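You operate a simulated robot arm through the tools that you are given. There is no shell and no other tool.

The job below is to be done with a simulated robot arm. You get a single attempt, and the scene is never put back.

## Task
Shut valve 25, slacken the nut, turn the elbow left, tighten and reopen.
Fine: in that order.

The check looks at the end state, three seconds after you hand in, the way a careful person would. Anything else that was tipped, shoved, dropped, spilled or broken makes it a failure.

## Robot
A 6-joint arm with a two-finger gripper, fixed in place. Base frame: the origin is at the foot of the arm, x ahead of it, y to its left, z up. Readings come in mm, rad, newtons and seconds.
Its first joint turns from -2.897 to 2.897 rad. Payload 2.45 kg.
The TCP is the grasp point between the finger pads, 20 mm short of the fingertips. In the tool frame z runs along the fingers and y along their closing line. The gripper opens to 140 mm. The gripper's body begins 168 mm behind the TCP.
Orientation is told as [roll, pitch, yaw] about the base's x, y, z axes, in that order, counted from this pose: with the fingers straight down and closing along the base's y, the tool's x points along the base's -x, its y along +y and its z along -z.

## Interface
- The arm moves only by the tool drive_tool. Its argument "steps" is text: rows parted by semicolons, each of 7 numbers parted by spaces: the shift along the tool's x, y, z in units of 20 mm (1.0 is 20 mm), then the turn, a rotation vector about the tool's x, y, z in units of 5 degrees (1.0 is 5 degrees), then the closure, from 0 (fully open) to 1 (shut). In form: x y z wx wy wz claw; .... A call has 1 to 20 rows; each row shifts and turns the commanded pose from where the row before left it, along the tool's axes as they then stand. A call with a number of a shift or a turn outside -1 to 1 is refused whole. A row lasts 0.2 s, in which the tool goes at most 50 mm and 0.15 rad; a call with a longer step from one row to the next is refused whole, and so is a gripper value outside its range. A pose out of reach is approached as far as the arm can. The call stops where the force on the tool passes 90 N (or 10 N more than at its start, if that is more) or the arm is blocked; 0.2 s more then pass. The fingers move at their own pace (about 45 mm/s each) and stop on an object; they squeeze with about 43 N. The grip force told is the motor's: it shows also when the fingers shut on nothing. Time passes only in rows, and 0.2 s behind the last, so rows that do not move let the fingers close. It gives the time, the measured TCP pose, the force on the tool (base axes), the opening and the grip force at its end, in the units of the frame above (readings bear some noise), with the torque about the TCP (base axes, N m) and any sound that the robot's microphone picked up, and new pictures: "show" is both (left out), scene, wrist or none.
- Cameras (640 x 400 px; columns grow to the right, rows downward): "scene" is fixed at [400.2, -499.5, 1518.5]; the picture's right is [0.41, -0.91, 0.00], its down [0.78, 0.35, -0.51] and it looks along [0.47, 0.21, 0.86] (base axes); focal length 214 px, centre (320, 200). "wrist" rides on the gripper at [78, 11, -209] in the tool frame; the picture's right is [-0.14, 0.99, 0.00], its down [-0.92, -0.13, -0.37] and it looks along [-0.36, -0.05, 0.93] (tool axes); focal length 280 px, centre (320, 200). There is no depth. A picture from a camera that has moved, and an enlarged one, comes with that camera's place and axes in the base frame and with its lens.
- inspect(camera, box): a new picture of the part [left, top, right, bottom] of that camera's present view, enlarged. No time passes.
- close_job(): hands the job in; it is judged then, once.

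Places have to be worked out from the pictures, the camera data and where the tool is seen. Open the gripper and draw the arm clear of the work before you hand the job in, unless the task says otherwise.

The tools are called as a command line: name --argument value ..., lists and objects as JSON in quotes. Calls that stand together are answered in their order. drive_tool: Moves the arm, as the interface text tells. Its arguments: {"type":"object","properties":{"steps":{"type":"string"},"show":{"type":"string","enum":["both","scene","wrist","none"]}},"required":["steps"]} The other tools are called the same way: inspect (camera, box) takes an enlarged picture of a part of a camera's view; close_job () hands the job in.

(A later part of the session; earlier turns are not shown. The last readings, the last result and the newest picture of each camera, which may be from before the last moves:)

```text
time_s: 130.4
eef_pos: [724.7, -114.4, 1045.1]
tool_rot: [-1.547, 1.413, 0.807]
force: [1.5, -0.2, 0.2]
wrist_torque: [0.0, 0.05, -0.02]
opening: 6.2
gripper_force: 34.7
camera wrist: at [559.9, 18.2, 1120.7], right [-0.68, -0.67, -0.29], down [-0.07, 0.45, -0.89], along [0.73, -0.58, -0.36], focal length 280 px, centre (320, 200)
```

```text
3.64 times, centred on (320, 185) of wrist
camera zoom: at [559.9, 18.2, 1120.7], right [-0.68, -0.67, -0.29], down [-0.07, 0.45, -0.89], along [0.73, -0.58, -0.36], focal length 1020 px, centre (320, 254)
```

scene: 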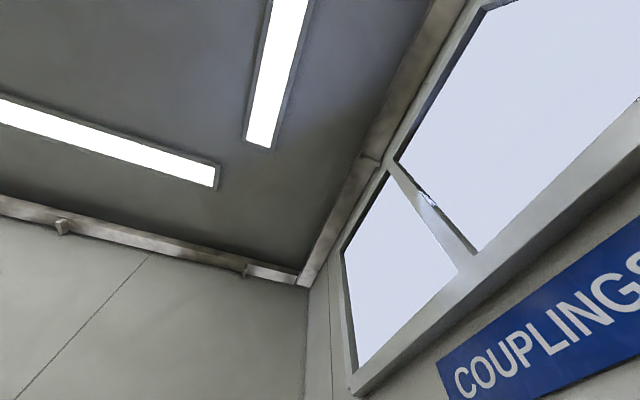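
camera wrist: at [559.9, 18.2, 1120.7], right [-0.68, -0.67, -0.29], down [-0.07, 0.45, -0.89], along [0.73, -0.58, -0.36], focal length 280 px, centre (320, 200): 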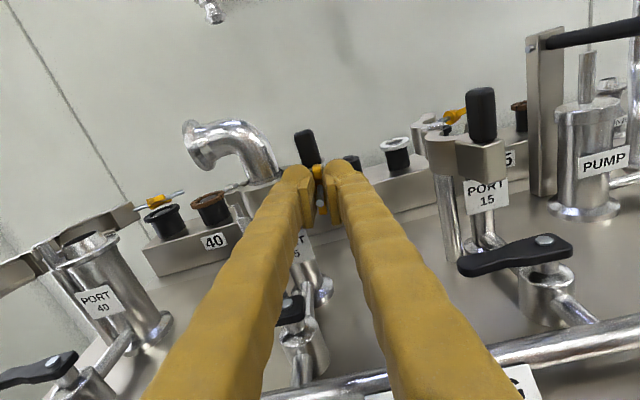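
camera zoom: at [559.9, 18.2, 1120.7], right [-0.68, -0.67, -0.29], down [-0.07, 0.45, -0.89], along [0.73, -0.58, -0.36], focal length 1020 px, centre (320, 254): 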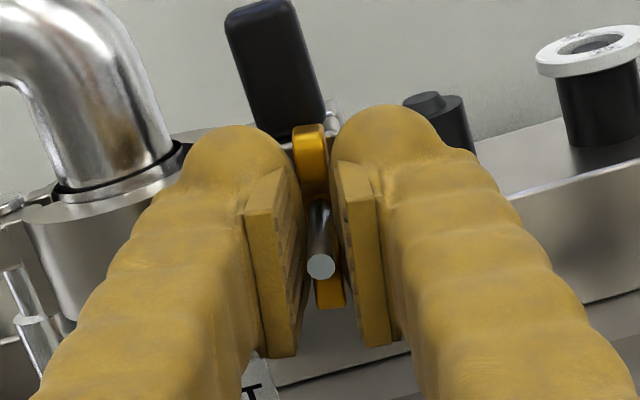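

The wings are gripped flat (6.2 mm, 35 N) with hardly any side load. Now I tighten: clockwise seen from the front, in stages.

drive_tool --steps "0 0 0 0 0 1 1; 0 0 0 0 0 1 1; 0 0 0 0 0 1 1; 0 0 0 0 0 1 1; 0 0 0 0 0 1 1; 0 0 0 0 0 1 1; 0 0 0 0 0 1 1; 0 0 0 0 0 1 1; 0 0 0 0 0 1 1; 0 0 0 0 0 0 1" --show "wrist"

inspect --camera "wrist" --box '[260, 130, 380, 240]'

```text
time_s: 132.6
eef_pos: [723.8, -113.9, 1045.7]
tool_rot: [-1.567, 0.625, 0.784]
force: [-7.1, -17.7, 0.6]
wrist_torque: [-0.21, -0.23, -0.68]
opening: 6.2
gripper_force: 34.5
camera wrist: at [526.8, -14.3, 1081.9], right [-0.33, -0.33, -0.88], down [0.32, 0.84, -0.43], along [0.89, -0.43, -0.18], focal length 280 px, centre (320, 200)
```

wrist: 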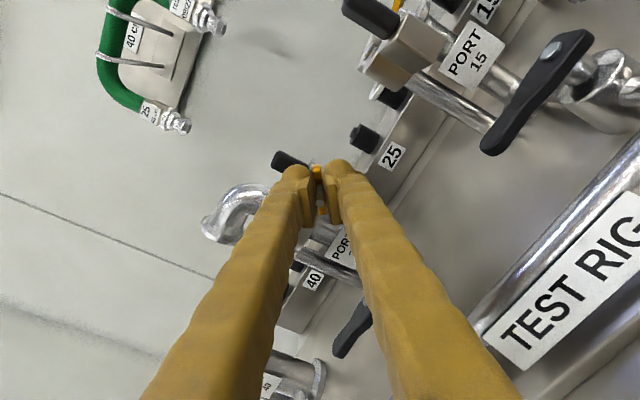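

```text
3.64 times, centred on (320, 185) of wrist
camera zoom: at [526.8, -14.3, 1081.9], right [-0.33, -0.33, -0.88], down [0.32, 0.84, -0.43], along [0.89, -0.43, -0.18], focal length 1020 px, centre (320, 254)
```

zoom: 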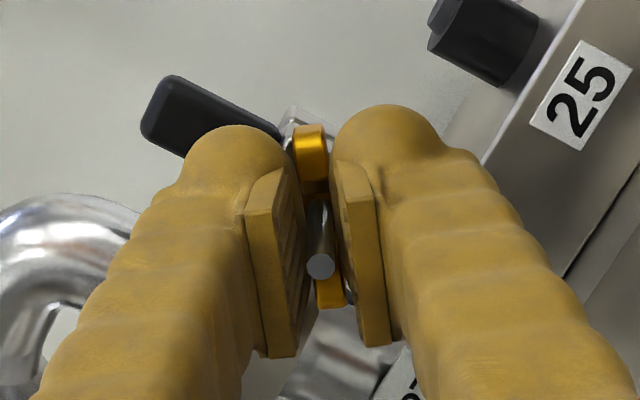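

drive_tool --steps "0 0 0.02 0 0 1 1; 0 0 0 0 0 1 1; 0 0 0 0 0 1 1; 0 0 0 0 0 1 1; 0 0 0 0 0 1 1; 0 0 0 0 0 1 1; 0 0 0 0 0 1 1; 0 0 0 0 0 1 1; 0 0 0 0 0 1 1; 0 0 0 0 0 0 1" --show "none"

inspect --camera "wrist" --box '[260, 130, 380, 240]'

```text
time_s: 134.8
eef_pos: [723.5, -114.2, 1045.1]
tool_rot: [-1.566, -0.158, 0.783]
force: [-13.0, 1.8, -17.4]
wrist_torque: [0.03, 0.08, 0.46]
opening: 6.2
gripper_force: 34.3
```

```text
3.64 times, centred on (320, 185) of wrist
camera zoom: at [522.7, -18.6, 1021.7], right [0.2, 0.21, -0.96], down [0.37, 0.89, 0.27], along [0.91, -0.41, 0.1], focal length 1020 px, centre (320, 254)
```

zoom: 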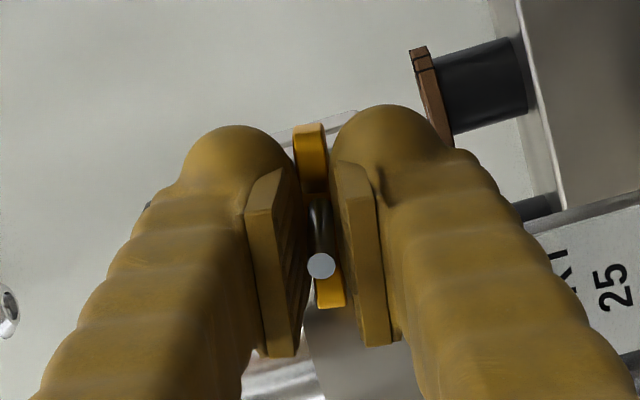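

drive_tool --steps "0 0.04 0 0 0 1 1; 0 0 0 0 0 1 1; 0 0 0 0 0 1 1; 0 0 0 0 0 1 1; 0 0 0 0 0 1 1; 0 0 0 0 0 1 1; 0 0 0 0 0 1 1; 0 0 0 0 0 1 1; 0 0 0 0 0 1 1; 0 0 0 0 0 0 1" --show "none"

inspect --camera "wrist" --box '[260, 130, 380, 240]'

```text
time_s: 137.0
eef_pos: [723.6, -113.0, 1044.4]
tool_rot: [-1.563, -0.944, 0.78]
force: [-0.1, 1.5, -14.4]
wrist_torque: [-0.12, -0.05, 0.18]
opening: 6.1
gripper_force: 34.7
```

```text
3.64 times, centred on (320, 185) of wrist
camera zoom: at [549.9, 8.7, 974.9], right [0.62, 0.62, -0.47], down [0.05, 0.57, 0.82], along [0.78, -0.54, 0.32], focal length 1020 px, centre (320, 254)
```

zoom: 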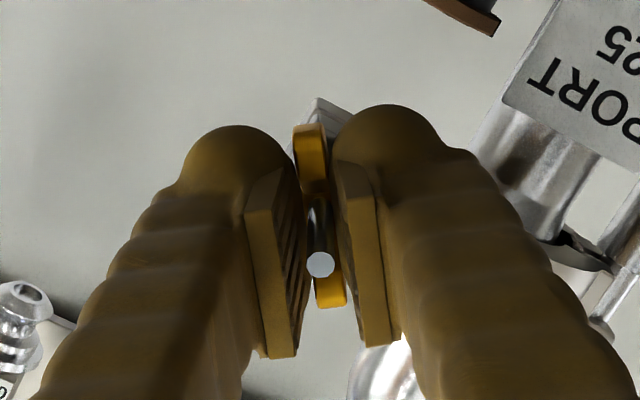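

drive_tool --steps "0 0.02 0 0 0 1 1; 0 0 0 0 0 1 1; 0 0 0 0 0 1 1; 0 0 0 0 0 1 1; 0 0 0 0 0 1 1; 0 0 0 0 0 1 1; 0 0 0 0 0 1 1; 0 0 0 0 0 0 1" --show "none"

inspect --camera "wrist" --box '[260, 130, 380, 240]'

```text
time_s: 138.8
eef_pos: [724.3, -114.3, 1044.9]
tool_rot: [-1.385, -1.555, 0.598]
force: [-16.5, -6.2, 9.4]
wrist_torque: [-0.05, -0.08, -0.19]
opening: 6.3
gripper_force: 34.9
```

```text
3.64 times, centred on (320, 185) of wrist
camera zoom: at [583.6, 41.5, 966.0], right [0.7, 0.7, 0.12], down [-0.34, 0.18, 0.92], along [0.62, -0.69, 0.36], focal length 1020 px, centre (320, 254)
```

zoom: 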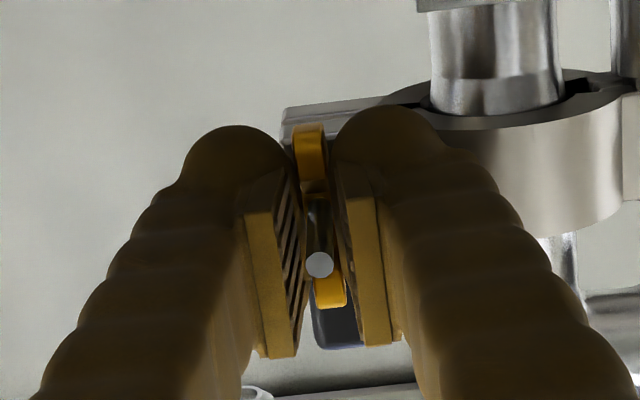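

The nut has gone 170° tighter and the arm is back in its first grip posture. I try a little further in this grip, watching for the wrist limit.

drive_tool --steps "0 0 0 0 0 1 1; 0 0 0 0 0 1 1; 0 0 0 0 0 0 1" --show "none"

```text
time_s: 139.6
eef_pos: [731.7, -109.6, 1068.0]
tool_rot: [1.511, -1.425, -2.305]
force: [-61.9, -35.5, 27.9]
wrist_torque: [-1.84, 0.64, -0.91]
opening: 13.1
gripper_force: 39.8
out of reach, approached as far as the arm can: row 2
```

The wrist limit shifted the TCP upward by 23 mm and loaded the nut. I release the grip at once and roll back away from the limit.

drive_tool --steps "0 0 0 0 0 -0.5 0.85; 0 0 0 0 0 -0.5 0.8; 0 0 0 0 0 0 0.8" --show "wrist"

inspect --camera "wrist" --box '[260, 130, 380, 240]'

```text
time_s: 140.4
eef_pos: [734.0, -108.2, 1065.1]
tool_rot: [1.51, -1.5, -2.296]
force: [1.0, -0.5, 0.0]
wrist_torque: [-0.01, 0.01, -0.02]
opening: 28.1
gripper_force: 0.1
camera wrist: at [597.2, 51.5, 987.4], right [0.69, 0.69, 0.21], down [-0.39, 0.12, 0.91], along [0.6, -0.71, 0.36], focal length 280 px, centre (320, 200)
```

wrist: 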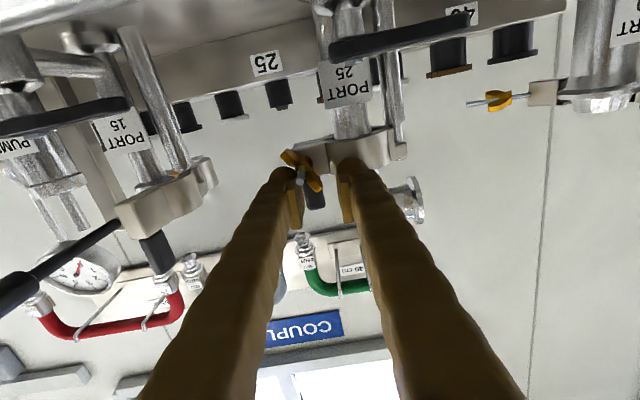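

```text
3.64 times, centred on (320, 185) of wrist
camera zoom: at [597.2, 51.5, 987.4], right [0.69, 0.69, 0.21], down [-0.39, 0.12, 0.91], along [0.6, -0.71, 0.36], focal length 1020 px, centre (320, 254)
```

zoom: 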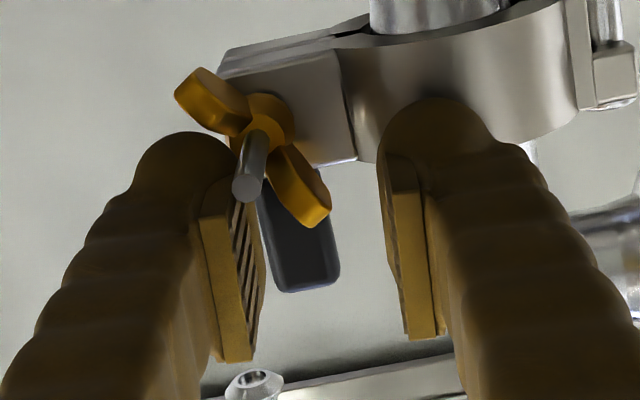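

Force is gone. The nut is still in its slot; its wings now lean about 28°, so it lost a little of the turn. I retreat straight back along -n first, then roll around to grip it again with plenty of wrist travel in the tightening direction.

drive_tool --steps "0 0 -0.5 0 0 0 0.8; 0 0 -0.5 0 0 0 0.8; 0 0 -0.5 0 0 0 0.8; 0 0 -0.5 0 0 0 0.8; 0 0 0 0 0 0 0.8" --show "wrist"

inspect --camera "wrist" --box '[240, 110, 380, 230]'

```text
time_s: 141.6
eef_pos: [705.3, -80.9, 1065.4]
tool_rot: [1.522, -1.499, -2.306]
force: [0.2, 0.3, -0.2]
wrist_torque: [0.0, -0.02, 0.04]
opening: 28.0
gripper_force: 0.2
camera wrist: at [568.4, 80.1, 988.0], right [0.69, 0.69, 0.21], down [-0.39, 0.12, 0.91], along [0.6, -0.71, 0.36], focal length 280 px, centre (320, 200)
```

wrist: 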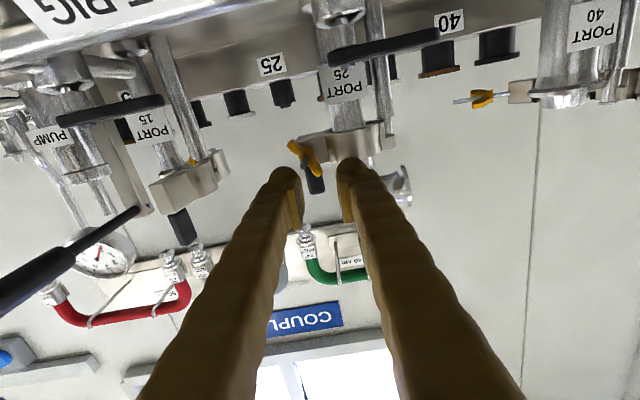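

```text
3.33 times, centred on (310, 170) of wrist
camera zoom: at [568.4, 80.1, 988.0], right [0.69, 0.69, 0.21], down [-0.39, 0.12, 0.91], along [0.6, -0.71, 0.36], focal length 935 px, centre (353, 300)
```

zoom: 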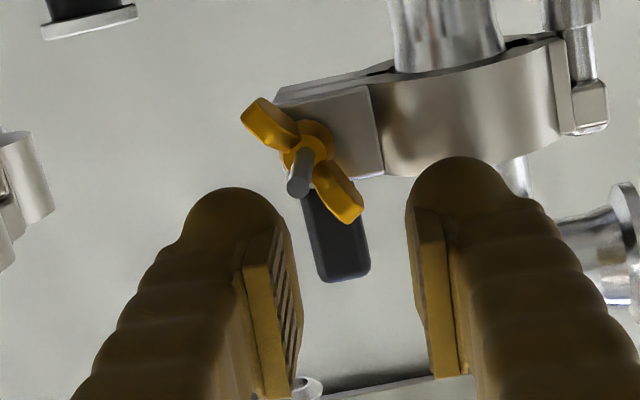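

drive_tool --steps "0 0 -0.75 0 0 0 0.8; 0 0 0 0 0 -1 0.8; 0 0 0 0 0 -1 0.8; 0 0 0 0 0 -1 0.8; 0 0 0 0 0 -1 0.8; 0 0 0 0 0 -1 0.8; 0 0 0 0 0 -1 0.8; 0 0 0 0 0 -1 0.8; 0 0 0 0 0 -1 0.8; 0 0 0 0 0 -1 0.8; 0 0 0 0 0 -1 0.8; 0 0 0 0 0 -1 0.8; 0 0 0 0 0 -1 0.8; 0 0 0 0 0 -1 0.8; 0 0 0 0 0 -1 0.8; 0 0 0 0 0 -1 0.8; 0 0 0 0 0 -1 0.8; 0 0 0 0 0 -1 0.8; 0 0 0 0 0 -1 0.8; 0 0 0 0 0 0 0.8" --show "none"

drive_tool --steps "0 0 0 0 0 -1 0.8; 0 0 0 0 0 -1 0.8; 0 0 0 0 0 -1 0.8; 0 0 0 0 0 -1 0.8; 0 0 0 0 0 -1 0.8; 0 0 0 0 0 -1 0.8; 0 0 0 0 0 -1 0.8; 0 0 0 0 0 -1 0.8; 0 0 0 0 0 -1 0.8; 0 0 0 0 0 -1 0.8; 0 0 0 0 0 -1 0.8; 0 0 0 0 0 -1 0.8; 0 0 0 0 0 -1 0.8; 0 0 0 0 0 -1 0.8; 0 0 0 0 0 -1 0.8; 0 0 0 0 0 -1 0.8; 0 0 0 0 0 -1 0.8; 0 0 0 0 0 -1 0.8; 0 0 0 0 0 0 0.8" --show "wrist"

inspect --camera "wrist" --box '[250, 130, 390, 260]'

```text
time_s: 145.8
eef_pos: [694.8, -70.4, 1065.5]
tool_rot: [-1.566, -0.071, 0.783]
force: [-0.4, -0.5, 0.3]
wrist_torque: [-0.04, 0.01, -0.01]
opening: 28.3
gripper_force: 0.1
```

```text
time_s: 149.8
eef_pos: [694.0, -68.8, 1065.4]
tool_rot: [-1.522, 1.5, 0.834]
force: [-0.6, -0.5, -0.8]
wrist_torque: [-0.04, 0.0, 0.01]
opening: 27.6
gripper_force: 0.0
camera wrist: at [535.1, 67.3, 1142.7], right [-0.69, -0.69, -0.21], down [-0.13, 0.4, -0.91], along [0.71, -0.6, -0.36], focal length 280 px, centre (320, 200)
```

wrist: 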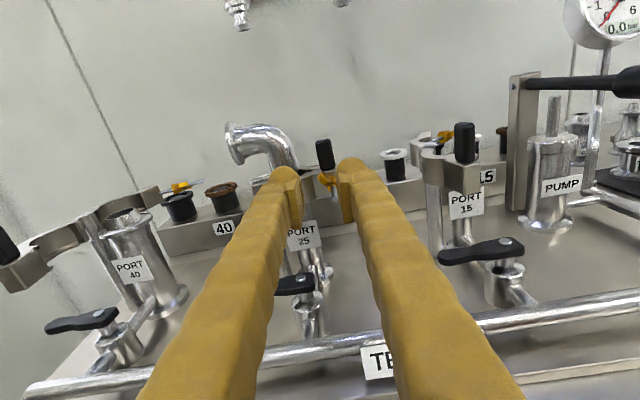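

```text
3.08 times, centred on (320, 195) of wrist
camera zoom: at [535.1, 67.3, 1142.7], right [-0.69, -0.69, -0.21], down [-0.13, 0.4, -0.91], along [0.71, -0.6, -0.36], focal length 863 px, centre (320, 215)
```

zoom: 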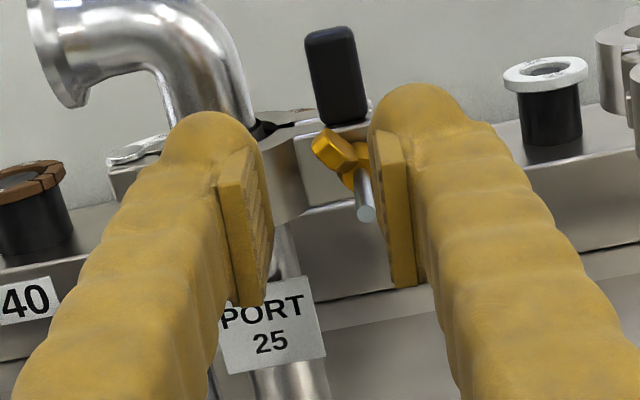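

drive_tool --steps "-0.5 0.3 0 0 0 0 0.8; -0.5 0.3 0 0 0 0 0.8; 0 0 0 0 0 -1 0.8; 0 0 0 0 0 -1 0.8; 0 0 0 0 0 -1 0.8; 0 0 0 0 0 -1 0.8; 0 0 0 0 0 -1 0.8; 0 0 0 0 0 -1 0.8; 0 0 0 0 0 0 0.8" --show "wrist"

inspect --camera "wrist" --box '[260, 130, 380, 240]'

```text
time_s: 151.8
eef_pos: [686.7, -76.3, 1043.6]
tool_rot: [1.562, 1.117, -2.366]
force: [-0.3, -0.2, -0.5]
wrist_torque: [-0.01, 0.01, -0.01]
opening: 28.0
gripper_force: 0.1
camera wrist: at [556.3, 88.5, 1119.4], right [-0.67, -0.67, 0.31], down [-0.47, 0.06, -0.88], along [0.57, -0.74, -0.35], focal length 280 px, centre (320, 200)
```

wrist: 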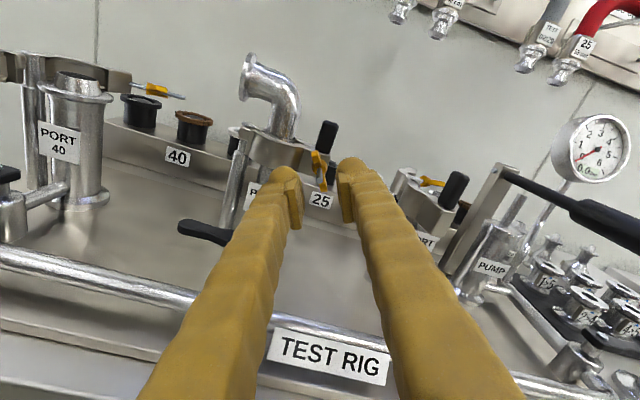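

```text
3.64 times, centred on (320, 185) of wrist
camera zoom: at [556.3, 88.5, 1119.4], right [-0.67, -0.67, 0.31], down [-0.47, 0.06, -0.88], along [0.57, -0.74, -0.35], focal length 1020 px, centre (320, 254)
```

zoom: 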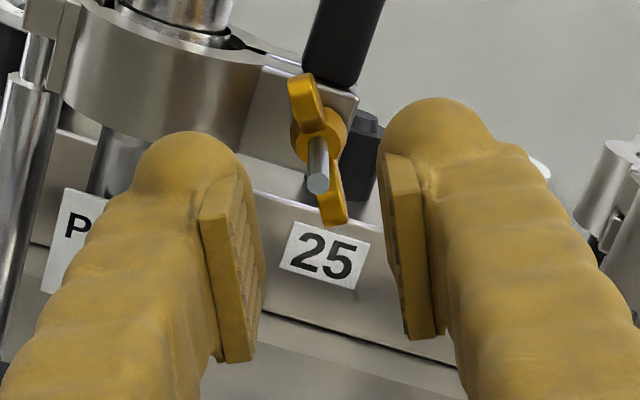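

The nut is centred on the tool axis within half a millimetre and its wings need 5° more roll. I roll that, advance 54 mm and close.

drive_tool --steps "0 0 0 0 0 -1 0.8; 0 0 0.7 0 0 0 0.8; 0 0 0.7 0 0 0 0.8; 0 0 0.7 0 0 0 0.8; 0 0 0 0 0 0 0.8" --show "none"

inspect --camera "wrist" --box '[260, 130, 380, 240]'

```text
time_s: 153.0
eef_pos: [716.4, -107.5, 1045.2]
tool_rot: [1.564, 1.033, -2.363]
force: [-0.2, 0.4, 1.0]
wrist_torque: [0.01, -0.01, -0.04]
opening: 28.1
gripper_force: 0.1
```

```text
3.64 times, centred on (320, 185) of wrist
camera zoom: at [590.7, 63.3, 1117.1], right [-0.65, -0.65, 0.39], down [-0.52, 0.01, -0.85], along [0.55, -0.76, -0.34], focal length 1020 px, centre (320, 254)
```

zoom: 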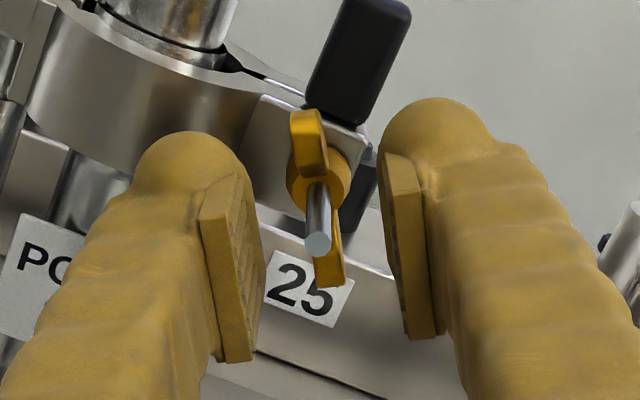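

drive_tool --steps "0 0 0.27 0 0 0 0.8; 0 0 0.27 0 0 0 0.8; 0 0 0 0 0 0 0.88; 0 0 0 0 0 0 0.94; 0 0 0 0 0 0 1; 0 0 0 0 0 0 1; 0 0 0 0 0 0 1" --show "none"

inspect --camera "wrist" --box '[260, 130, 380, 240]'

```text
time_s: 154.6
eef_pos: [724.0, -114.2, 1044.1]
tool_rot: [1.565, 1.032, -2.365]
force: [-1.1, -2.3, 1.6]
wrist_torque: [0.03, 0.02, -0.07]
opening: 6.3
gripper_force: 34.4
```

```text
3.64 times, centred on (320, 185) of wrist
camera zoom: at [598.1, 55.9, 1116.2], right [-0.65, -0.65, 0.39], down [-0.52, 0.01, -0.85], along [0.55, -0.76, -0.34], focal length 1020 px, centre (320, 254)
```

zoom: 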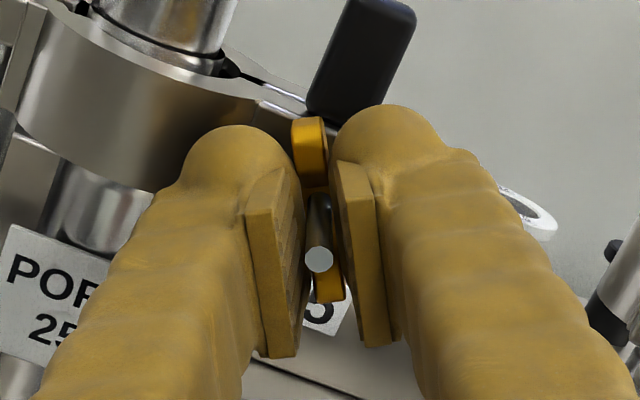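

Gripped squarely. By my count the nut needs about 200° to come back to its original tightness, and the wrist can just make that. I tighten in stages.

drive_tool --steps "0 0 0 0 0 1 1; 0 0 0 0 0 1 1; 0 0 0 0 0 1 1; 0 0 0 0 0 1 1; 0 0 0 0 0 1 1; 0 0 0 0 0 1 1; 0 0 0 0 0 1 1; 0 0 0 0 0 1 1; 0 0 0 0 0 1 1; 0 0 0 0 0 1 1; 0 0 0 0 0 0 1" --show "none"

inspect --camera "wrist" --box '[260, 130, 380, 240]'

```text
time_s: 157.0
eef_pos: [725.5, -114.4, 1044.3]
tool_rot: [-1.561, 1.239, 0.795]
force: [-4.6, 0.2, -23.0]
wrist_torque: [0.38, 0.35, 0.1]
opening: 6.4
gripper_force: 34.0
```

```text
3.64 times, centred on (320, 185) of wrist
camera zoom: at [551.6, 8.8, 1114.7], right [-0.63, -0.63, -0.45], down [0.04, 0.56, -0.83], along [0.77, -0.54, -0.33], focal length 1020 px, centre (320, 254)
```

zoom: 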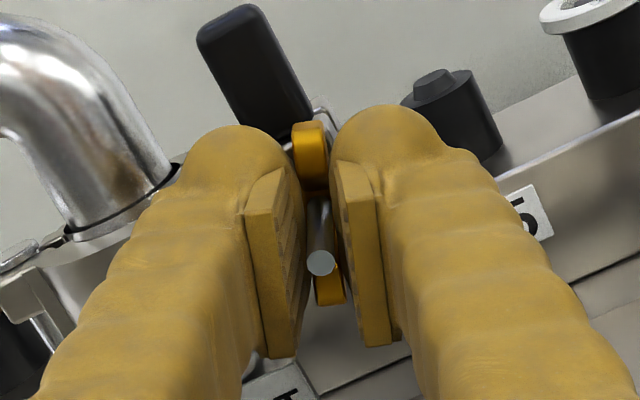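

drive_tool --steps "-0.05 0.02 0 0 0 1 1; 0 0 0 0 0 1 1; 0 0 0 0 0 1 1; 0 0 0 0 0 1 1; 0 0 0 0 0 1 1; 0 0 0 0 0 1 1; 0 0 0 0 0 1 1; 0 0 0 0 0 1 1; 0 0 0 0 0 1 1; 0 0 0 0 0 1 1; 0 0 0 0 0 0 1" --show "none"

inspect --camera "wrist" --box '[260, 130, 380, 240]'

```text
time_s: 159.4
eef_pos: [724.7, -114.4, 1044.0]
tool_rot: [-1.568, 0.364, 0.784]
force: [7.9, 14.0, 40.9]
wrist_torque: [-0.03, 0.0, 1.2]
opening: 6.4
gripper_force: 34.7
```

```text
3.64 times, centred on (320, 185) of wrist
camera zoom: at [522.4, -20.2, 1061.8], right [-0.16, -0.16, -0.97], down [0.38, 0.9, -0.21], along [0.91, -0.4, -0.08], focal length 1020 px, centre (320, 254)
```

zoom: 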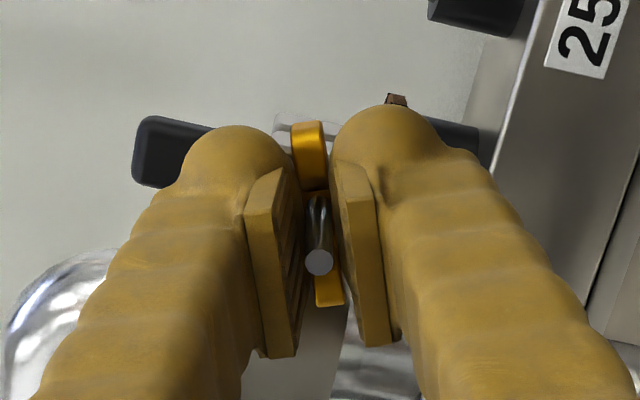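

drive_tool --steps "0 -0.08 0 0 0 0.5 1; 0 0 0 0 0 1 1; 0 0 0 0 0 1 1; 0 0 0 0 0 1 1; 0 0 0 0 0 1 1; 0 0 0 0 0 1 1; 0 0 0 0 0 0 1" --show "none"

inspect --camera "wrist" --box '[260, 130, 380, 240]'

```text
time_s: 161.0
eef_pos: [723.9, -113.4, 1044.4]
tool_rot: [-1.565, -0.112, 0.782]
force: [8.5, 10.4, -4.6]
wrist_torque: [-0.01, -0.05, 0.87]
opening: 6.4
gripper_force: 34.8
```

```text
3.64 times, centred on (320, 185) of wrist
camera zoom: at [522.2, -19.4, 1025.3], right [0.17, 0.18, -0.97], down [0.38, 0.9, 0.23], along [0.91, -0.41, 0.09], focal length 1020 px, centre (320, 254)
```

zoom: 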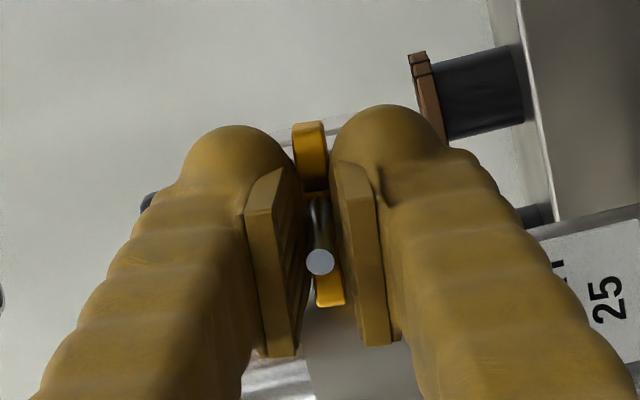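

drive_tool --steps "-0.03 0 0 0 0 1 1; 0 0 0 0 0 1 1; 0 0 0 0 0 1 1; 0 0 0 0 0 1 1; 0 0 0 0 0 1 1; 0 0 0 0 0 1 1; 0 0 0 0 0 1 1; 0 0 0 0 0 1 1; 0 0 0 0 0 0 1" --show "none"

inspect --camera "wrist" --box '[260, 130, 380, 240]'

```text
time_s: 163.0
eef_pos: [725.1, -113.6, 1046.1]
tool_rot: [-1.566, -0.813, 0.779]
force: [-7.9, -9.5, 3.4]
wrist_torque: [0.46, 0.47, -0.79]
opening: 6.1
gripper_force: 34.5
```

```text
3.64 times, centred on (320, 185) of wrist
camera zoom: at [544.0, 2.6, 980.6], right [0.58, 0.58, -0.58], down [0.12, 0.64, 0.76], along [0.81, -0.51, 0.3], focal length 1020 px, centre (320, 254)
```

zoom: 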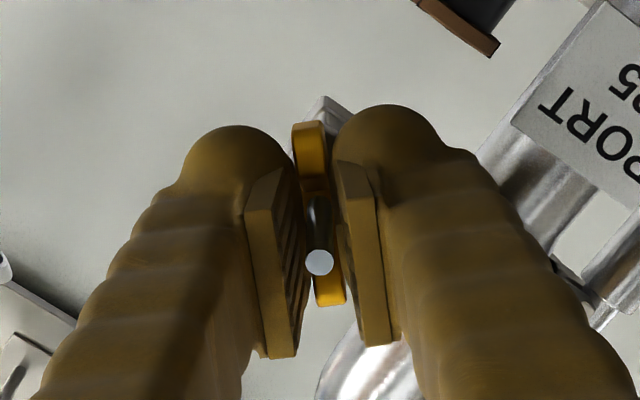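

drive_tool --steps "0 0 0 0 0 1 1; 0 0 0 0 0 1 1; 0 0 0 0 0 1 1; 0 0 0 0 0 1 1; 0 0 0 0 0 1 1; 0 0 0 0 0 0 1" --show "none"

inspect --camera "wrist" --box '[260, 130, 380, 240]'

```text
time_s: 164.4
eef_pos: [724.5, -115.0, 1045.5]
tool_rot: [-1.559, -1.251, 0.774]
force: [-15.6, -4.2, 2.3]
wrist_torque: [-0.31, -0.29, -0.02]
opening: 6.3
gripper_force: 34.3
```

```text
3.64 times, centred on (320, 185) of wrist
camera zoom: at [566.4, 25.0, 967.4], right [0.7, 0.69, -0.18], down [-0.14, 0.38, 0.92], along [0.7, -0.61, 0.36], focal length 1020 px, centre (320, 254)
```

zoom: 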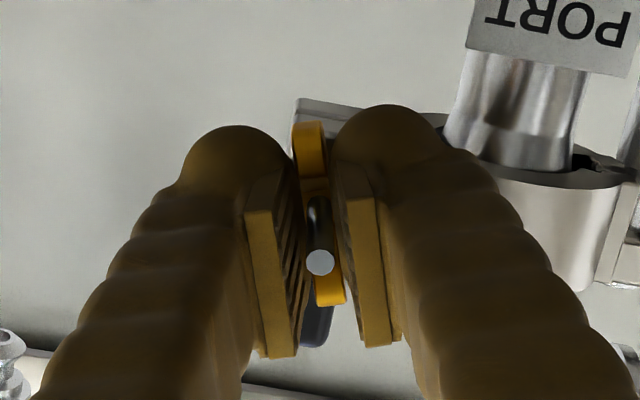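

drive_tool --steps "0 0 0 0 0 1 1; 0 0 0 0 0 1 1; 0 0 0 0 0 0 1" --show "none"

inspect --camera "wrist" --box '[260, 130, 380, 240]'

```text
time_s: 165.2
eef_pos: [724.6, -113.1, 1044.8]
tool_rot: [-1.545, -1.424, 0.755]
force: [-2.8, -11.4, -4.8]
wrist_torque: [-0.04, -0.01, -0.05]
opening: 6.3
gripper_force: 35.4
```

```text
3.64 times, centred on (320, 185) of wrist
camera zoom: at [575.9, 34.7, 966.3], right [0.71, 0.71, -0.01], down [-0.25, 0.26, 0.93], along [0.66, -0.66, 0.36], focal length 1020 px, centre (320, 254)
```

zoom: 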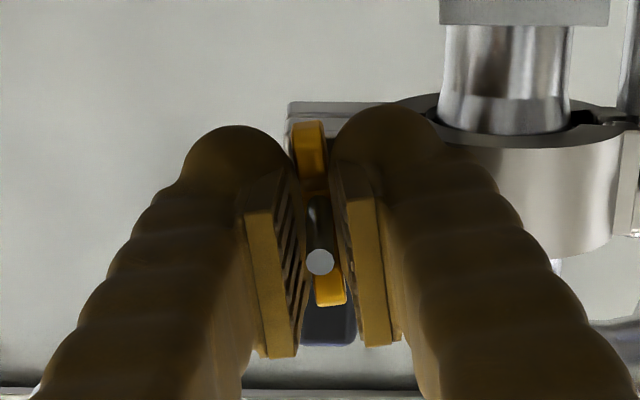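

The nut is back at its original angle by my count. I try 5° more to feel whether it is tight.

drive_tool --steps "0 0 0 0 0 1 1; 0 0 0 0 0 0 1" --show "none"

inspect --camera "wrist" --box '[260, 130, 380, 240]'

```text
time_s: 165.8
eef_pos: [725.5, -113.0, 1044.6]
tool_rot: [-1.495, -1.512, 0.709]
force: [-8.0, -11.1, -11.5]
wrist_torque: [0.1, 0.14, -0.12]
opening: 6.5
gripper_force: 34.6
```

```text
3.64 times, centred on (320, 185) of wrist
camera zoom: at [580.8, 39.7, 966.7], right [0.71, 0.7, 0.08], down [-0.31, 0.21, 0.93], along [0.64, -0.68, 0.36], focal length 1020 px, centre (320, 254)
```

zoom: 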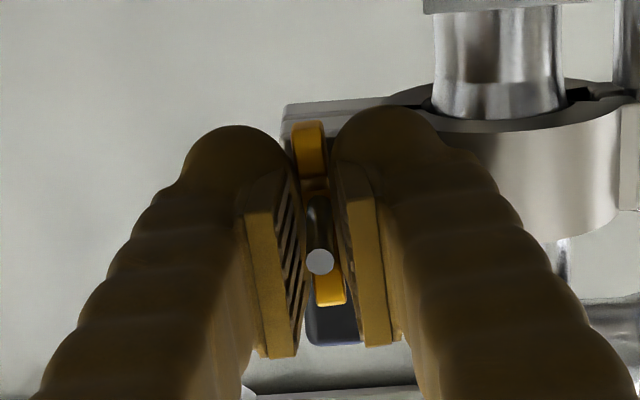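

It still turns freely, so it isn't tight yet. I release, back off, look at the nut, and roll around for another half turn.

drive_tool --steps "0 0 0 0 0 0 0.9; 0 0 0 0 0 0 0.8; 0 0 -0.5 0 0 0 0.8; 0 0 -0.7 0 0 0 0.8; 0 0 -0.7 0 0 0 0.8; 0 0 -0.7 0 0 0 0.8; 0 0 0 0 0 0 0.8" --show "wrist"

inspect --camera "wrist" --box '[260, 110, 380, 230]'

```text
time_s: 167.4
eef_pos: [689.0, -76.8, 1045.3]
tool_rot: [-1.514, -1.511, 0.726]
force: [-0.1, 0.7, 0.4]
wrist_torque: [0.01, 0.0, -0.05]
opening: 28.1
gripper_force: 0.0
camera wrist: at [545.1, 76.6, 966.7], right [0.71, 0.7, 0.08], down [-0.31, 0.21, 0.93], along [0.64, -0.68, 0.36], focal length 280 px, centre (320, 200)
```

wrist: 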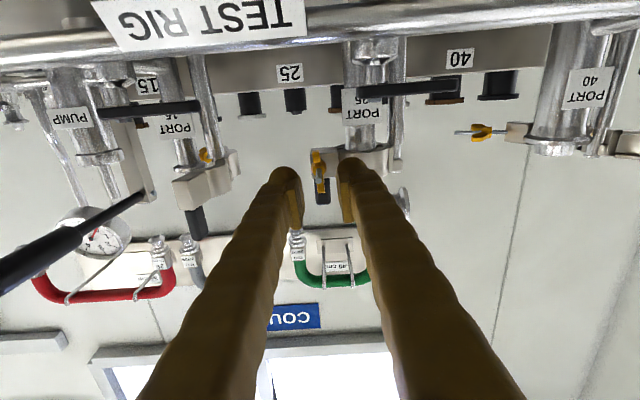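

```text
3.33 times, centred on (320, 170) of wrist
camera zoom: at [545.1, 76.6, 966.7], right [0.71, 0.7, 0.08], down [-0.31, 0.21, 0.93], along [0.64, -0.68, 0.36], focal length 935 px, centre (320, 300)
```

zoom: 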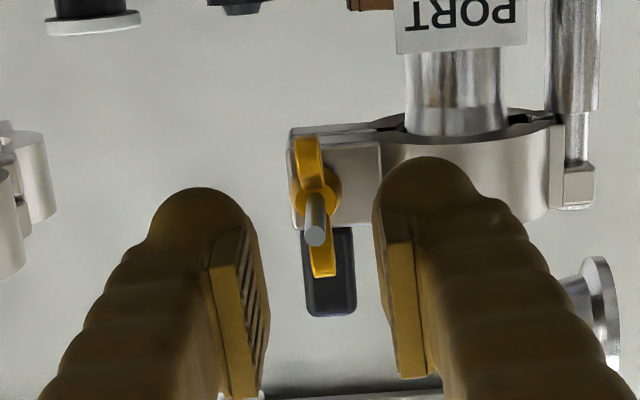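

drive_tool --steps "0 0 0 0 0 -1 0.8; 0 0 0 0 0 -1 0.8; 0 0 0 0 0 -1 0.8; 0 0 0 0 0 -1 0.8; 0 0 0 0 0 -1 0.8; 0 0 0 0 0 -1 0.8; 0 0 0 0 0 -1 0.8; 0 0 0 0 0 -1 0.8; 0 0 0 0 0 -1 0.8; 0 0 0 0 0 -1 0.8; 0 0 0 0 0 -1 0.8; 0 0 0 0 0 -1 0.8; 0 0 0 0 0 -1 0.8; 0 0 0 0 0 -1 0.8; 0 0 0 0 0 -1 0.8; 0 0 0 0 0 -1 0.8; 0 0 0 0 0 -1 0.8; 0 0 0 0 0 -1 0.8; 0 0 0 0 0 0 0.8" --show "none"

drive_tool --steps "0 0 0 0 0 -1 0.8; 0 0 0 0 0 -1 0.8; 0 0 0 0 0 -1 0.8; 0 0 0 0 0 -1 0.8; 0 0 0 0 0 -1 0.8; 0 0 0 0 0 -1 0.8; 0 0 0 0 0 -1 0.8; 0 0 0 0 0 -1 0.8; 0 0 0 0 0 -1 0.8; 0 0 0 0 0 -1 0.8; 0 0 0 0 0 -1 0.8; 0 0 0 0 0 -1 0.8; 0 0 0 0 0 -1 0.8; 0 0 0 0 0 -1 0.8; 0 0 0 0 0 -1 0.8; 0 0 0 0 0 -1 0.8; 0 0 0 0 0 -1 0.8; 0 0 0 0 0 -1 0.8; 0 0 0 0 0 0 0.8" --show "wrist"

inspect --camera "wrist" --box '[260, 130, 380, 240]'

```text
time_s: 171.4
eef_pos: [687.9, -77.5, 1045.1]
tool_rot: [-1.566, 0.06, 0.785]
force: [0.6, -0.4, 0.6]
wrist_torque: [-0.01, 0.0, 0.01]
opening: 27.9
gripper_force: 0.1
```

```text
time_s: 175.4
eef_pos: [687.4, -76.2, 1043.9]
tool_rot: [1.513, 1.51, -2.414]
force: [1.0, -0.3, -0.4]
wrist_torque: [0.02, 0.0, 0.0]
opening: 27.8
gripper_force: 0.0
camera wrist: at [536.2, 67.6, 1124.0], right [-0.71, -0.7, -0.08], down [-0.21, 0.31, -0.93], along [0.68, -0.64, -0.37], focal length 280 px, centre (320, 200)
```

wrist: 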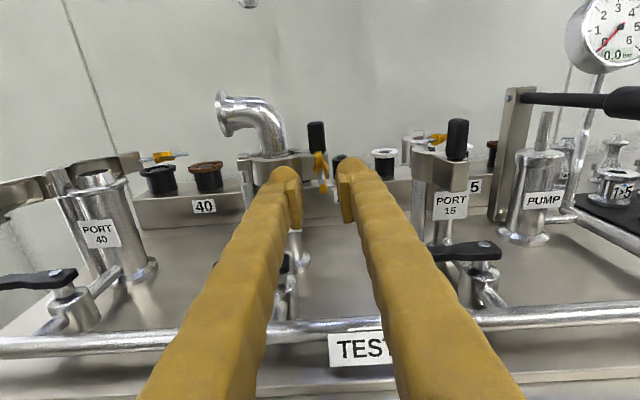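

```text
3.64 times, centred on (320, 185) of wrist
camera zoom: at [536.2, 67.6, 1124.0], right [-0.71, -0.7, -0.08], down [-0.21, 0.31, -0.93], along [0.68, -0.64, -0.37], focal length 1020 px, centre (320, 254)
```

zoom: 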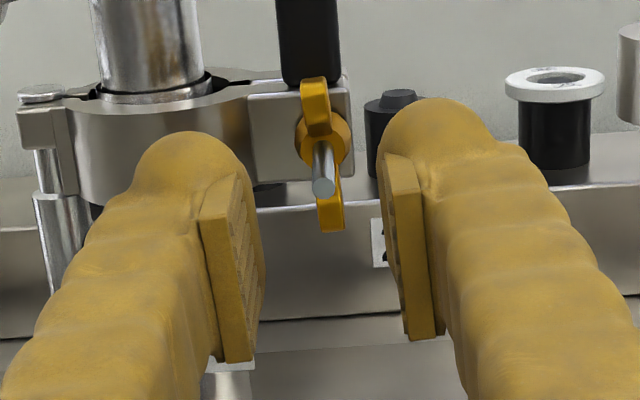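

Wings are parallel to the pads again and centred. I advance, grip, and continue tightening.

drive_tool --steps "0 0.035 0.7 0 0 0 0.8; 0 0 0.7 0 0 0 0.8; 0 0 0.7 0 0 0 0.8; 0 0 0.58 0 0 0 0.8; 0 0 0 0 0 0 0.8; 0 0 0 0 0 0 0.88; 0 0 0 0 0 0 0.94; 0 0 0 0 0 0 1; 0 0 0 0 0 0 1; 0 0 0 0 0 0 1" --show "none"

drive_tool --steps "0 0 0 0 0 1 1; 0 0 0 0 0 1 1; 0 0 0 0 0 1 1; 0 0 0 0 0 1 1; 0 0 0 0 0 0 1" --show "none"

inspect --camera "wrist" --box '[260, 130, 380, 240]'

```text
time_s: 177.6
eef_pos: [725.5, -115.3, 1044.4]
tool_rot: [1.513, 1.511, -2.417]
force: [1.7, -0.7, -0.5]
wrist_torque: [0.0, 0.02, 0.03]
opening: 6.2
gripper_force: 34.3
```

```text
time_s: 178.8
eef_pos: [725.9, -115.0, 1044.7]
tool_rot: [-1.562, 1.281, 0.795]
force: [0.8, 0.8, 0.6]
wrist_torque: [-0.95, 0.9, 0.07]
opening: 12.7
gripper_force: 38.8
```

```text
3.64 times, centred on (320, 185) of wrist
camera zoom: at [554.3, 9.7, 1116.5], right [-0.65, -0.64, -0.41], down [0.01, 0.54, -0.84], along [0.76, -0.55, -0.34], focal length 1020 px, centre (320, 254)
```

zoom: 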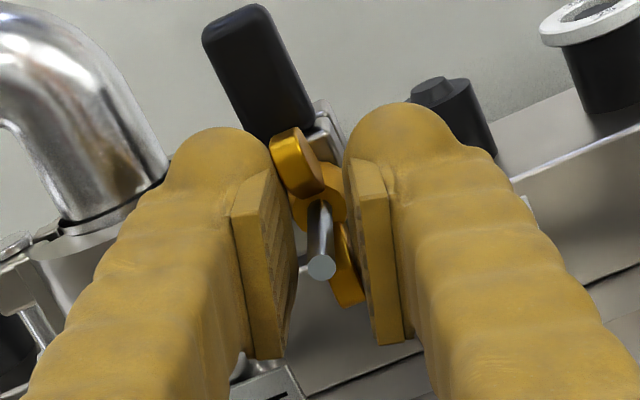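

Now it resists: torque about the bolt is about 1.3 N·m and the wings spread the pads to 12.7 mm, so the nut is tight, slightly past its original angle. One small extra nip, then I relieve and release.

drive_tool --steps "0 0 0 0 0 0.8 1; 0 0 0 0 0 0 1; 0 0 0 0 0 0 1" --show "none"

inspect --camera "wrist" --box '[260, 130, 380, 240]'

```text
time_s: 179.6
eef_pos: [725.3, -115.7, 1044.9]
tool_rot: [-1.559, 1.212, 0.793]
force: [1.1, -0.3, -1.2]
wrist_torque: [-1.1, 1.09, 0.07]
opening: 14.7
gripper_force: 40.6
```

```text
3.64 times, centred on (320, 185) of wrist
camera zoom: at [550.9, 6.4, 1114.0], right [-0.62, -0.62, -0.48], down [0.05, 0.58, -0.82], along [0.78, -0.53, -0.33], focal length 1020 px, centre (320, 254)
```

zoom: 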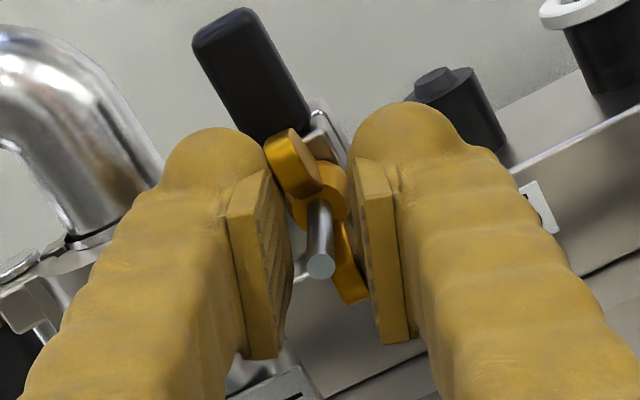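

Torque is at 1.5 N·m with the nut standing still, so it is tight. I open the fingers and retreat straight back.

drive_tool --steps "0 0 0 0 0 0 0.85; 0 0 0 0 0 0 0.75; 0 0 0 0 0 0 0.75; 0 0 -0.5 0 0 0 0.75; 0 0 -0.7 0 0 0 0.75; 0 0 -0.7 0 0 0 0.75; 0 0 -0.7 0 0 0 0.75; 0 0 0 0 0 0 0.75" --show "wrist"

inspect --camera "wrist" --box '[240, 120, 400, 260]'

```text
time_s: 181.4
eef_pos: [688.9, -79.2, 1044.1]
tool_rot: [-1.561, 1.211, 0.794]
force: [1.0, 1.0, -0.3]
wrist_torque: [0.0, -0.01, 0.02]
opening: 35.0
gripper_force: 0.0
camera wrist: at [514.1, 43.1, 1114.0], right [-0.62, -0.62, -0.48], down [0.05, 0.58, -0.82], along [0.78, -0.53, -0.33], focal length 280 px, centre (320, 200)
```

wrist: 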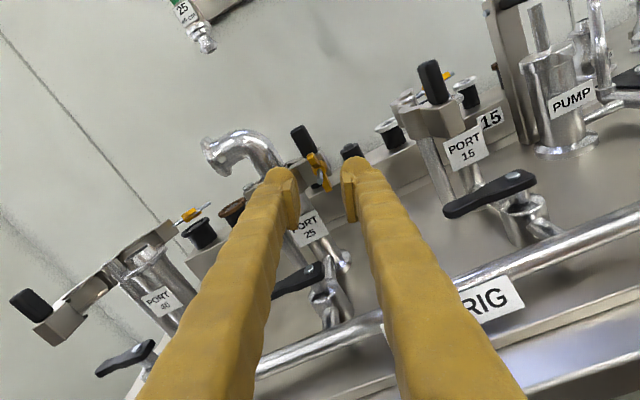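

```text
2.86 times, centred on (320, 190) of wrist
camera zoom: at [514.1, 43.1, 1114.0], right [-0.62, -0.62, -0.48], down [0.05, 0.58, -0.82], along [0.78, -0.53, -0.33], focal length 801 px, centre (320, 229)
```

zoom: 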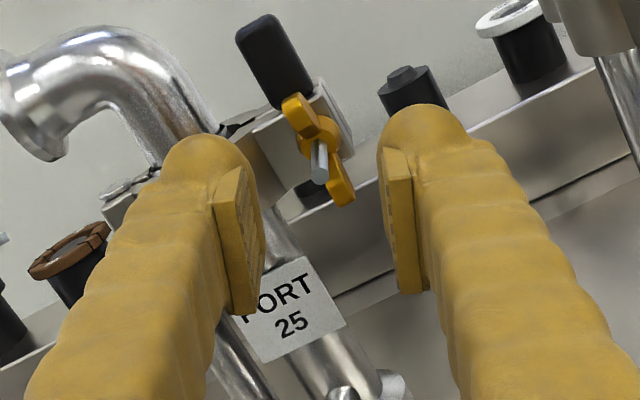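

The nut and clamp look right: bolt in its slot, nut tight, elbow pointing left. Now the last step, reopening valve 25: I raise the arm clear and pitch back down to vertical.

drive_tool --steps "0.9 -0.33 0 0 0 0 0.8; 0.9 -0.33 0 0 0 0 0.8; 0.9 -0.33 0 0 0 0 0.8; 0.9 -0.33 0 0 0 0 0.8; 0.9 -0.33 0 0 0 0 0.8; 0.9 -0.33 0 0 0 0 0.8; 0.9 -0.33 0 0 0 0 0.8; 0.9 -0.33 0 0 0 0 0.8; 0.9 -0.33 0 0 0 0 0.8; 0.9 -0.33 0 0 0 0 0.8; 0 0 0 0 0 -1 0.8; 0 0 0 0 0 -1 0.8; 0 0 0 0 0 -1 0.8; 0 0 0 0 0 -1 0.8; 0 0 0 0 0 -0.1 0.8; 0 0 0 0 0 0 0.8" --show "none"

drive_tool --steps "0 0 0 0 -1 0 0.8; 0 0 0 0 -1 0 0.8; 0 0 0 0 -1 0 0.8; 0 0 0 0 -1 0 0.8; 0 0 0 0 -1 0 0.8; 0 0 0 0 -1 0 0.8; 0 0 0 0 -1 0 0.8; 0 0 0 0 -1 0 0.8; 0 0 0 0 -1 0 0.8; 0 0 0 0 -1 0 0.8; 0 0 0 0 -1 0 0.8; 0 0 0 0 -1 0 0.8; 0 0 0 0 -1 0 0.8; 0 0 0 0 -1 0 0.8; 0 0 0 0 -1 0 0.8; 0 0 0 0 -1 0 0.8; 0 0 0 0 -1 0 0.8; 0 0 0 0 -1 0 0.8; 0 0 0 0 0 0 0.8" --show "wrist"

```text
time_s: 184.8
eef_pos: [688.6, -79.4, 1237.7]
tool_rot: [-0.132, 1.569, 2.222]
force: [-0.3, -0.1, 0.3]
wrist_torque: [0.0, 0.01, -0.01]
opening: 27.8
gripper_force: 0.1
```

```text
time_s: 188.8
eef_pos: [688.3, -79.8, 1237.4]
tool_rot: [-0.003, -0.003, 2.354]
force: [-0.2, 1.0, 0.0]
wrist_torque: [-0.02, -0.01, 0.02]
opening: 28.0
gripper_force: 0.0
camera wrist: at [736.1, -143.1, 1444.8], right [-0.8, -0.6, 0.0], down [-0.56, 0.74, 0.37], along [-0.22, 0.3, -0.93], focal length 280 px, centre (320, 200)
```

wrist: 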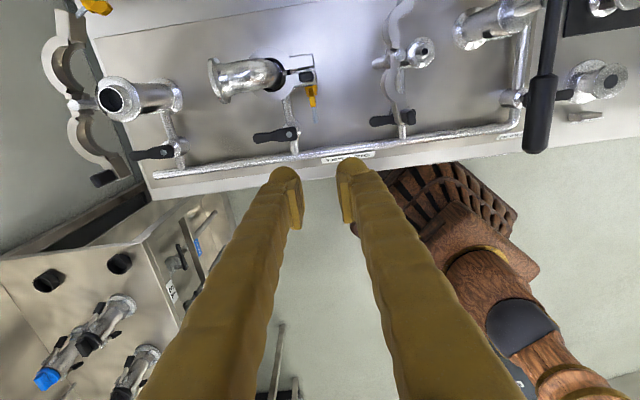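

inspect --camera "wrist" --box '[200, 40, 330, 160]'

drive_tool --steps "0 0 0 0 0 1 0.8; 0 0 0 0 0 1 0.8; 0 0 0 0 0 1 0.8; 0 0 0 0 0 1 0.8; 0 0 0 0 0 1 0.8; 0 0 0 0 0 1 0.8; 0 0 0 0 0 1 0.8; 0 0 0 0 0 1 0.8; 0 0 0 0 0 1 0.8; 0 0 0 0 0 1 0.8; 0 0 0 0 0 1 0.8; 0 0 0 0 0 1 0.8; 0 0 0 0 0 1 0.8; 0 0 0 0 0 1 0.8; 0 0 0 0 0 1 0.8; 0 0 0 0 0 1 0.8; 0 0 0 0 0 1 0.8; 0 0 0 0 0 1 0.8; 0 0 0 0 0 0 0.8" --show "none"

```text
3.33 times, centred on (265, 100) of wrist
camera zoom: at [736.1, -143.1, 1444.8], right [-0.8, -0.6, 0.0], down [-0.56, 0.74, 0.37], along [-0.22, 0.3, -0.93], focal length 935 px, centre (503, 533)
```

zoom: 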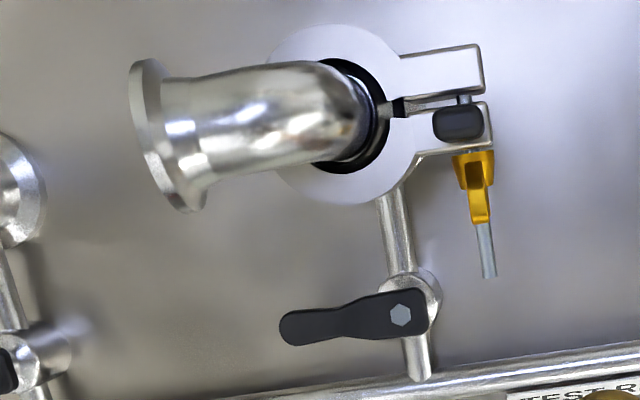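

```text
time_s: 192.8
eef_pos: [688.8, -79.4, 1237.2]
tool_rot: [0.003, -0.002, 0.782]
force: [0.1, 0.7, -0.5]
wrist_torque: [-0.03, 0.01, 0.02]
opening: 28.1
gripper_force: 0.1
```

The clamp is closed with the bolt straight in its slot, and the elbow points left within about 3°. I move above the shut handle (pivot at u=480, n=556) with the 28 mm cage.

drive_tool --steps "-0.92 -0.14 0 0 0 0 0.8; -0.92 -0.14 0 0 0 0 0.8; -0.92 -0.14 0 0 0 0 0.8; -0.92 -0.14 0 0 0 0 0.8; -0.92 -0.14 0 0 0 0 0.8; 0 0 0 0 0 0 0.8" --show "wrist"

inspect --camera "wrist" --box '[230, 90, 410, 250]'

```text
time_s: 194.2
eef_pos: [763.5, -25.5, 1236.4]
tool_rot: [0.003, 0.0, 0.783]
force: [-0.7, -0.4, 0.1]
wrist_torque: [-0.02, -0.03, -0.03]
opening: 28.2
gripper_force: 0.0
camera wrist: at [701.1, -72.6, 1445.2], right [-0.6, 0.8, 0.0], down [0.74, 0.56, 0.37], along [0.29, 0.22, -0.93], focal length 280 px, centre (320, 200)
```

wrist: 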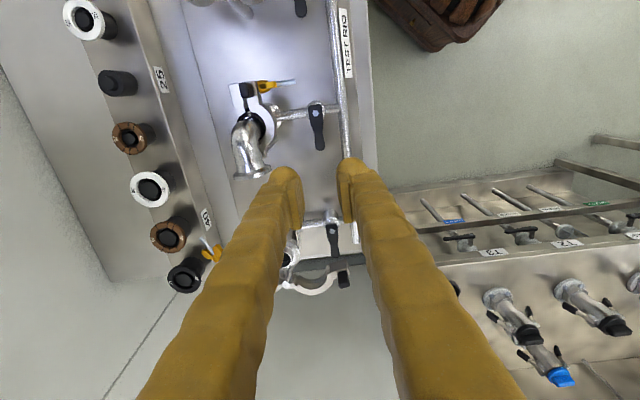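

```text
2.50 times, centred on (320, 170) of wrist
camera zoom: at [701.1, -72.6, 1445.2], right [-0.6, 0.8, 0.0], down [0.74, 0.56, 0.37], along [0.29, 0.22, -0.93], focal length 701 px, centre (320, 275)
```

zoom: 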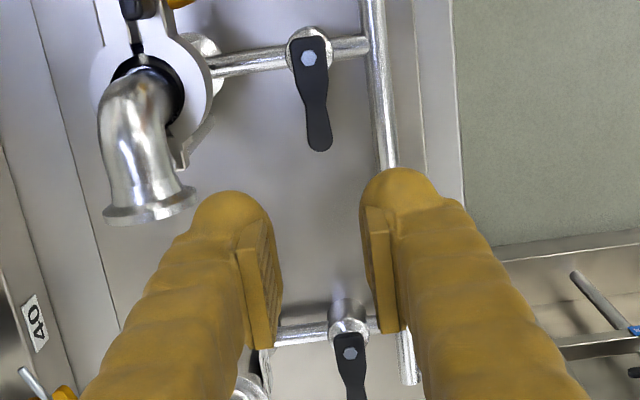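

drive_tool --steps "0 0 1 0 0 0 0.8; 0 0 1 0 0 0 0.8; 0 0 1 0 0 0 0.8; 0 0 1 0 0 0 0.8; 0 0 1 0 0 0 0.8; 0 0 1 0 0 0 0.8; 0 0 1 0 0 0 0.8; 0 0 1 0 0 0 0.8; 0 0 1 0 0 0 0.8; 0 0 0 0 0 0 0.8" --show "wrist"

inspect --camera "wrist" --box '[230, 90, 410, 250]'

```text
time_s: 196.4
eef_pos: [761.8, -25.7, 1055.8]
tool_rot: [0.003, -0.002, 0.786]
force: [-0.4, -0.2, 1.3]
wrist_torque: [-0.01, 0.03, 0.01]
opening: 28.0
gripper_force: 0.0
camera wrist: at [699.4, -73.1, 1264.3], right [-0.6, 0.8, 0.0], down [0.74, 0.56, 0.37], along [0.29, 0.22, -0.93], focal length 280 px, centre (320, 200)
```

wrist: 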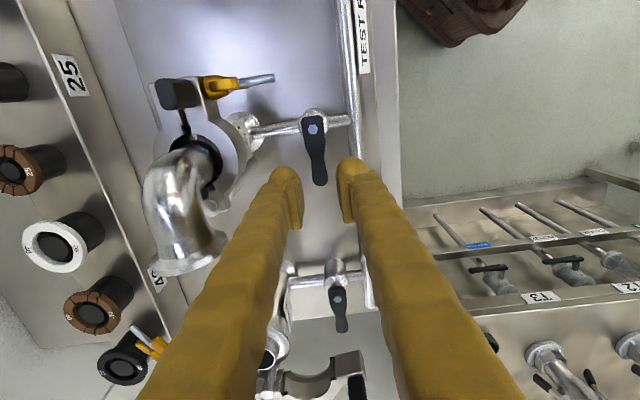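

```text
2.50 times, centred on (320, 170) of wrist
camera zoom: at [699.4, -73.1, 1264.3], right [-0.6, 0.8, 0.0], down [0.74, 0.56, 0.37], along [0.29, 0.22, -0.93], focal length 701 px, centre (320, 275)
```

zoom: 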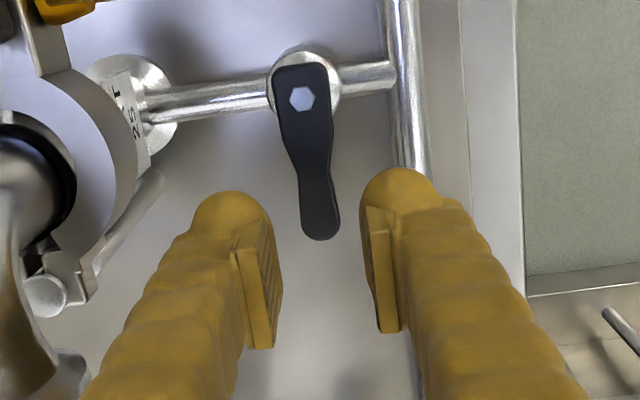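

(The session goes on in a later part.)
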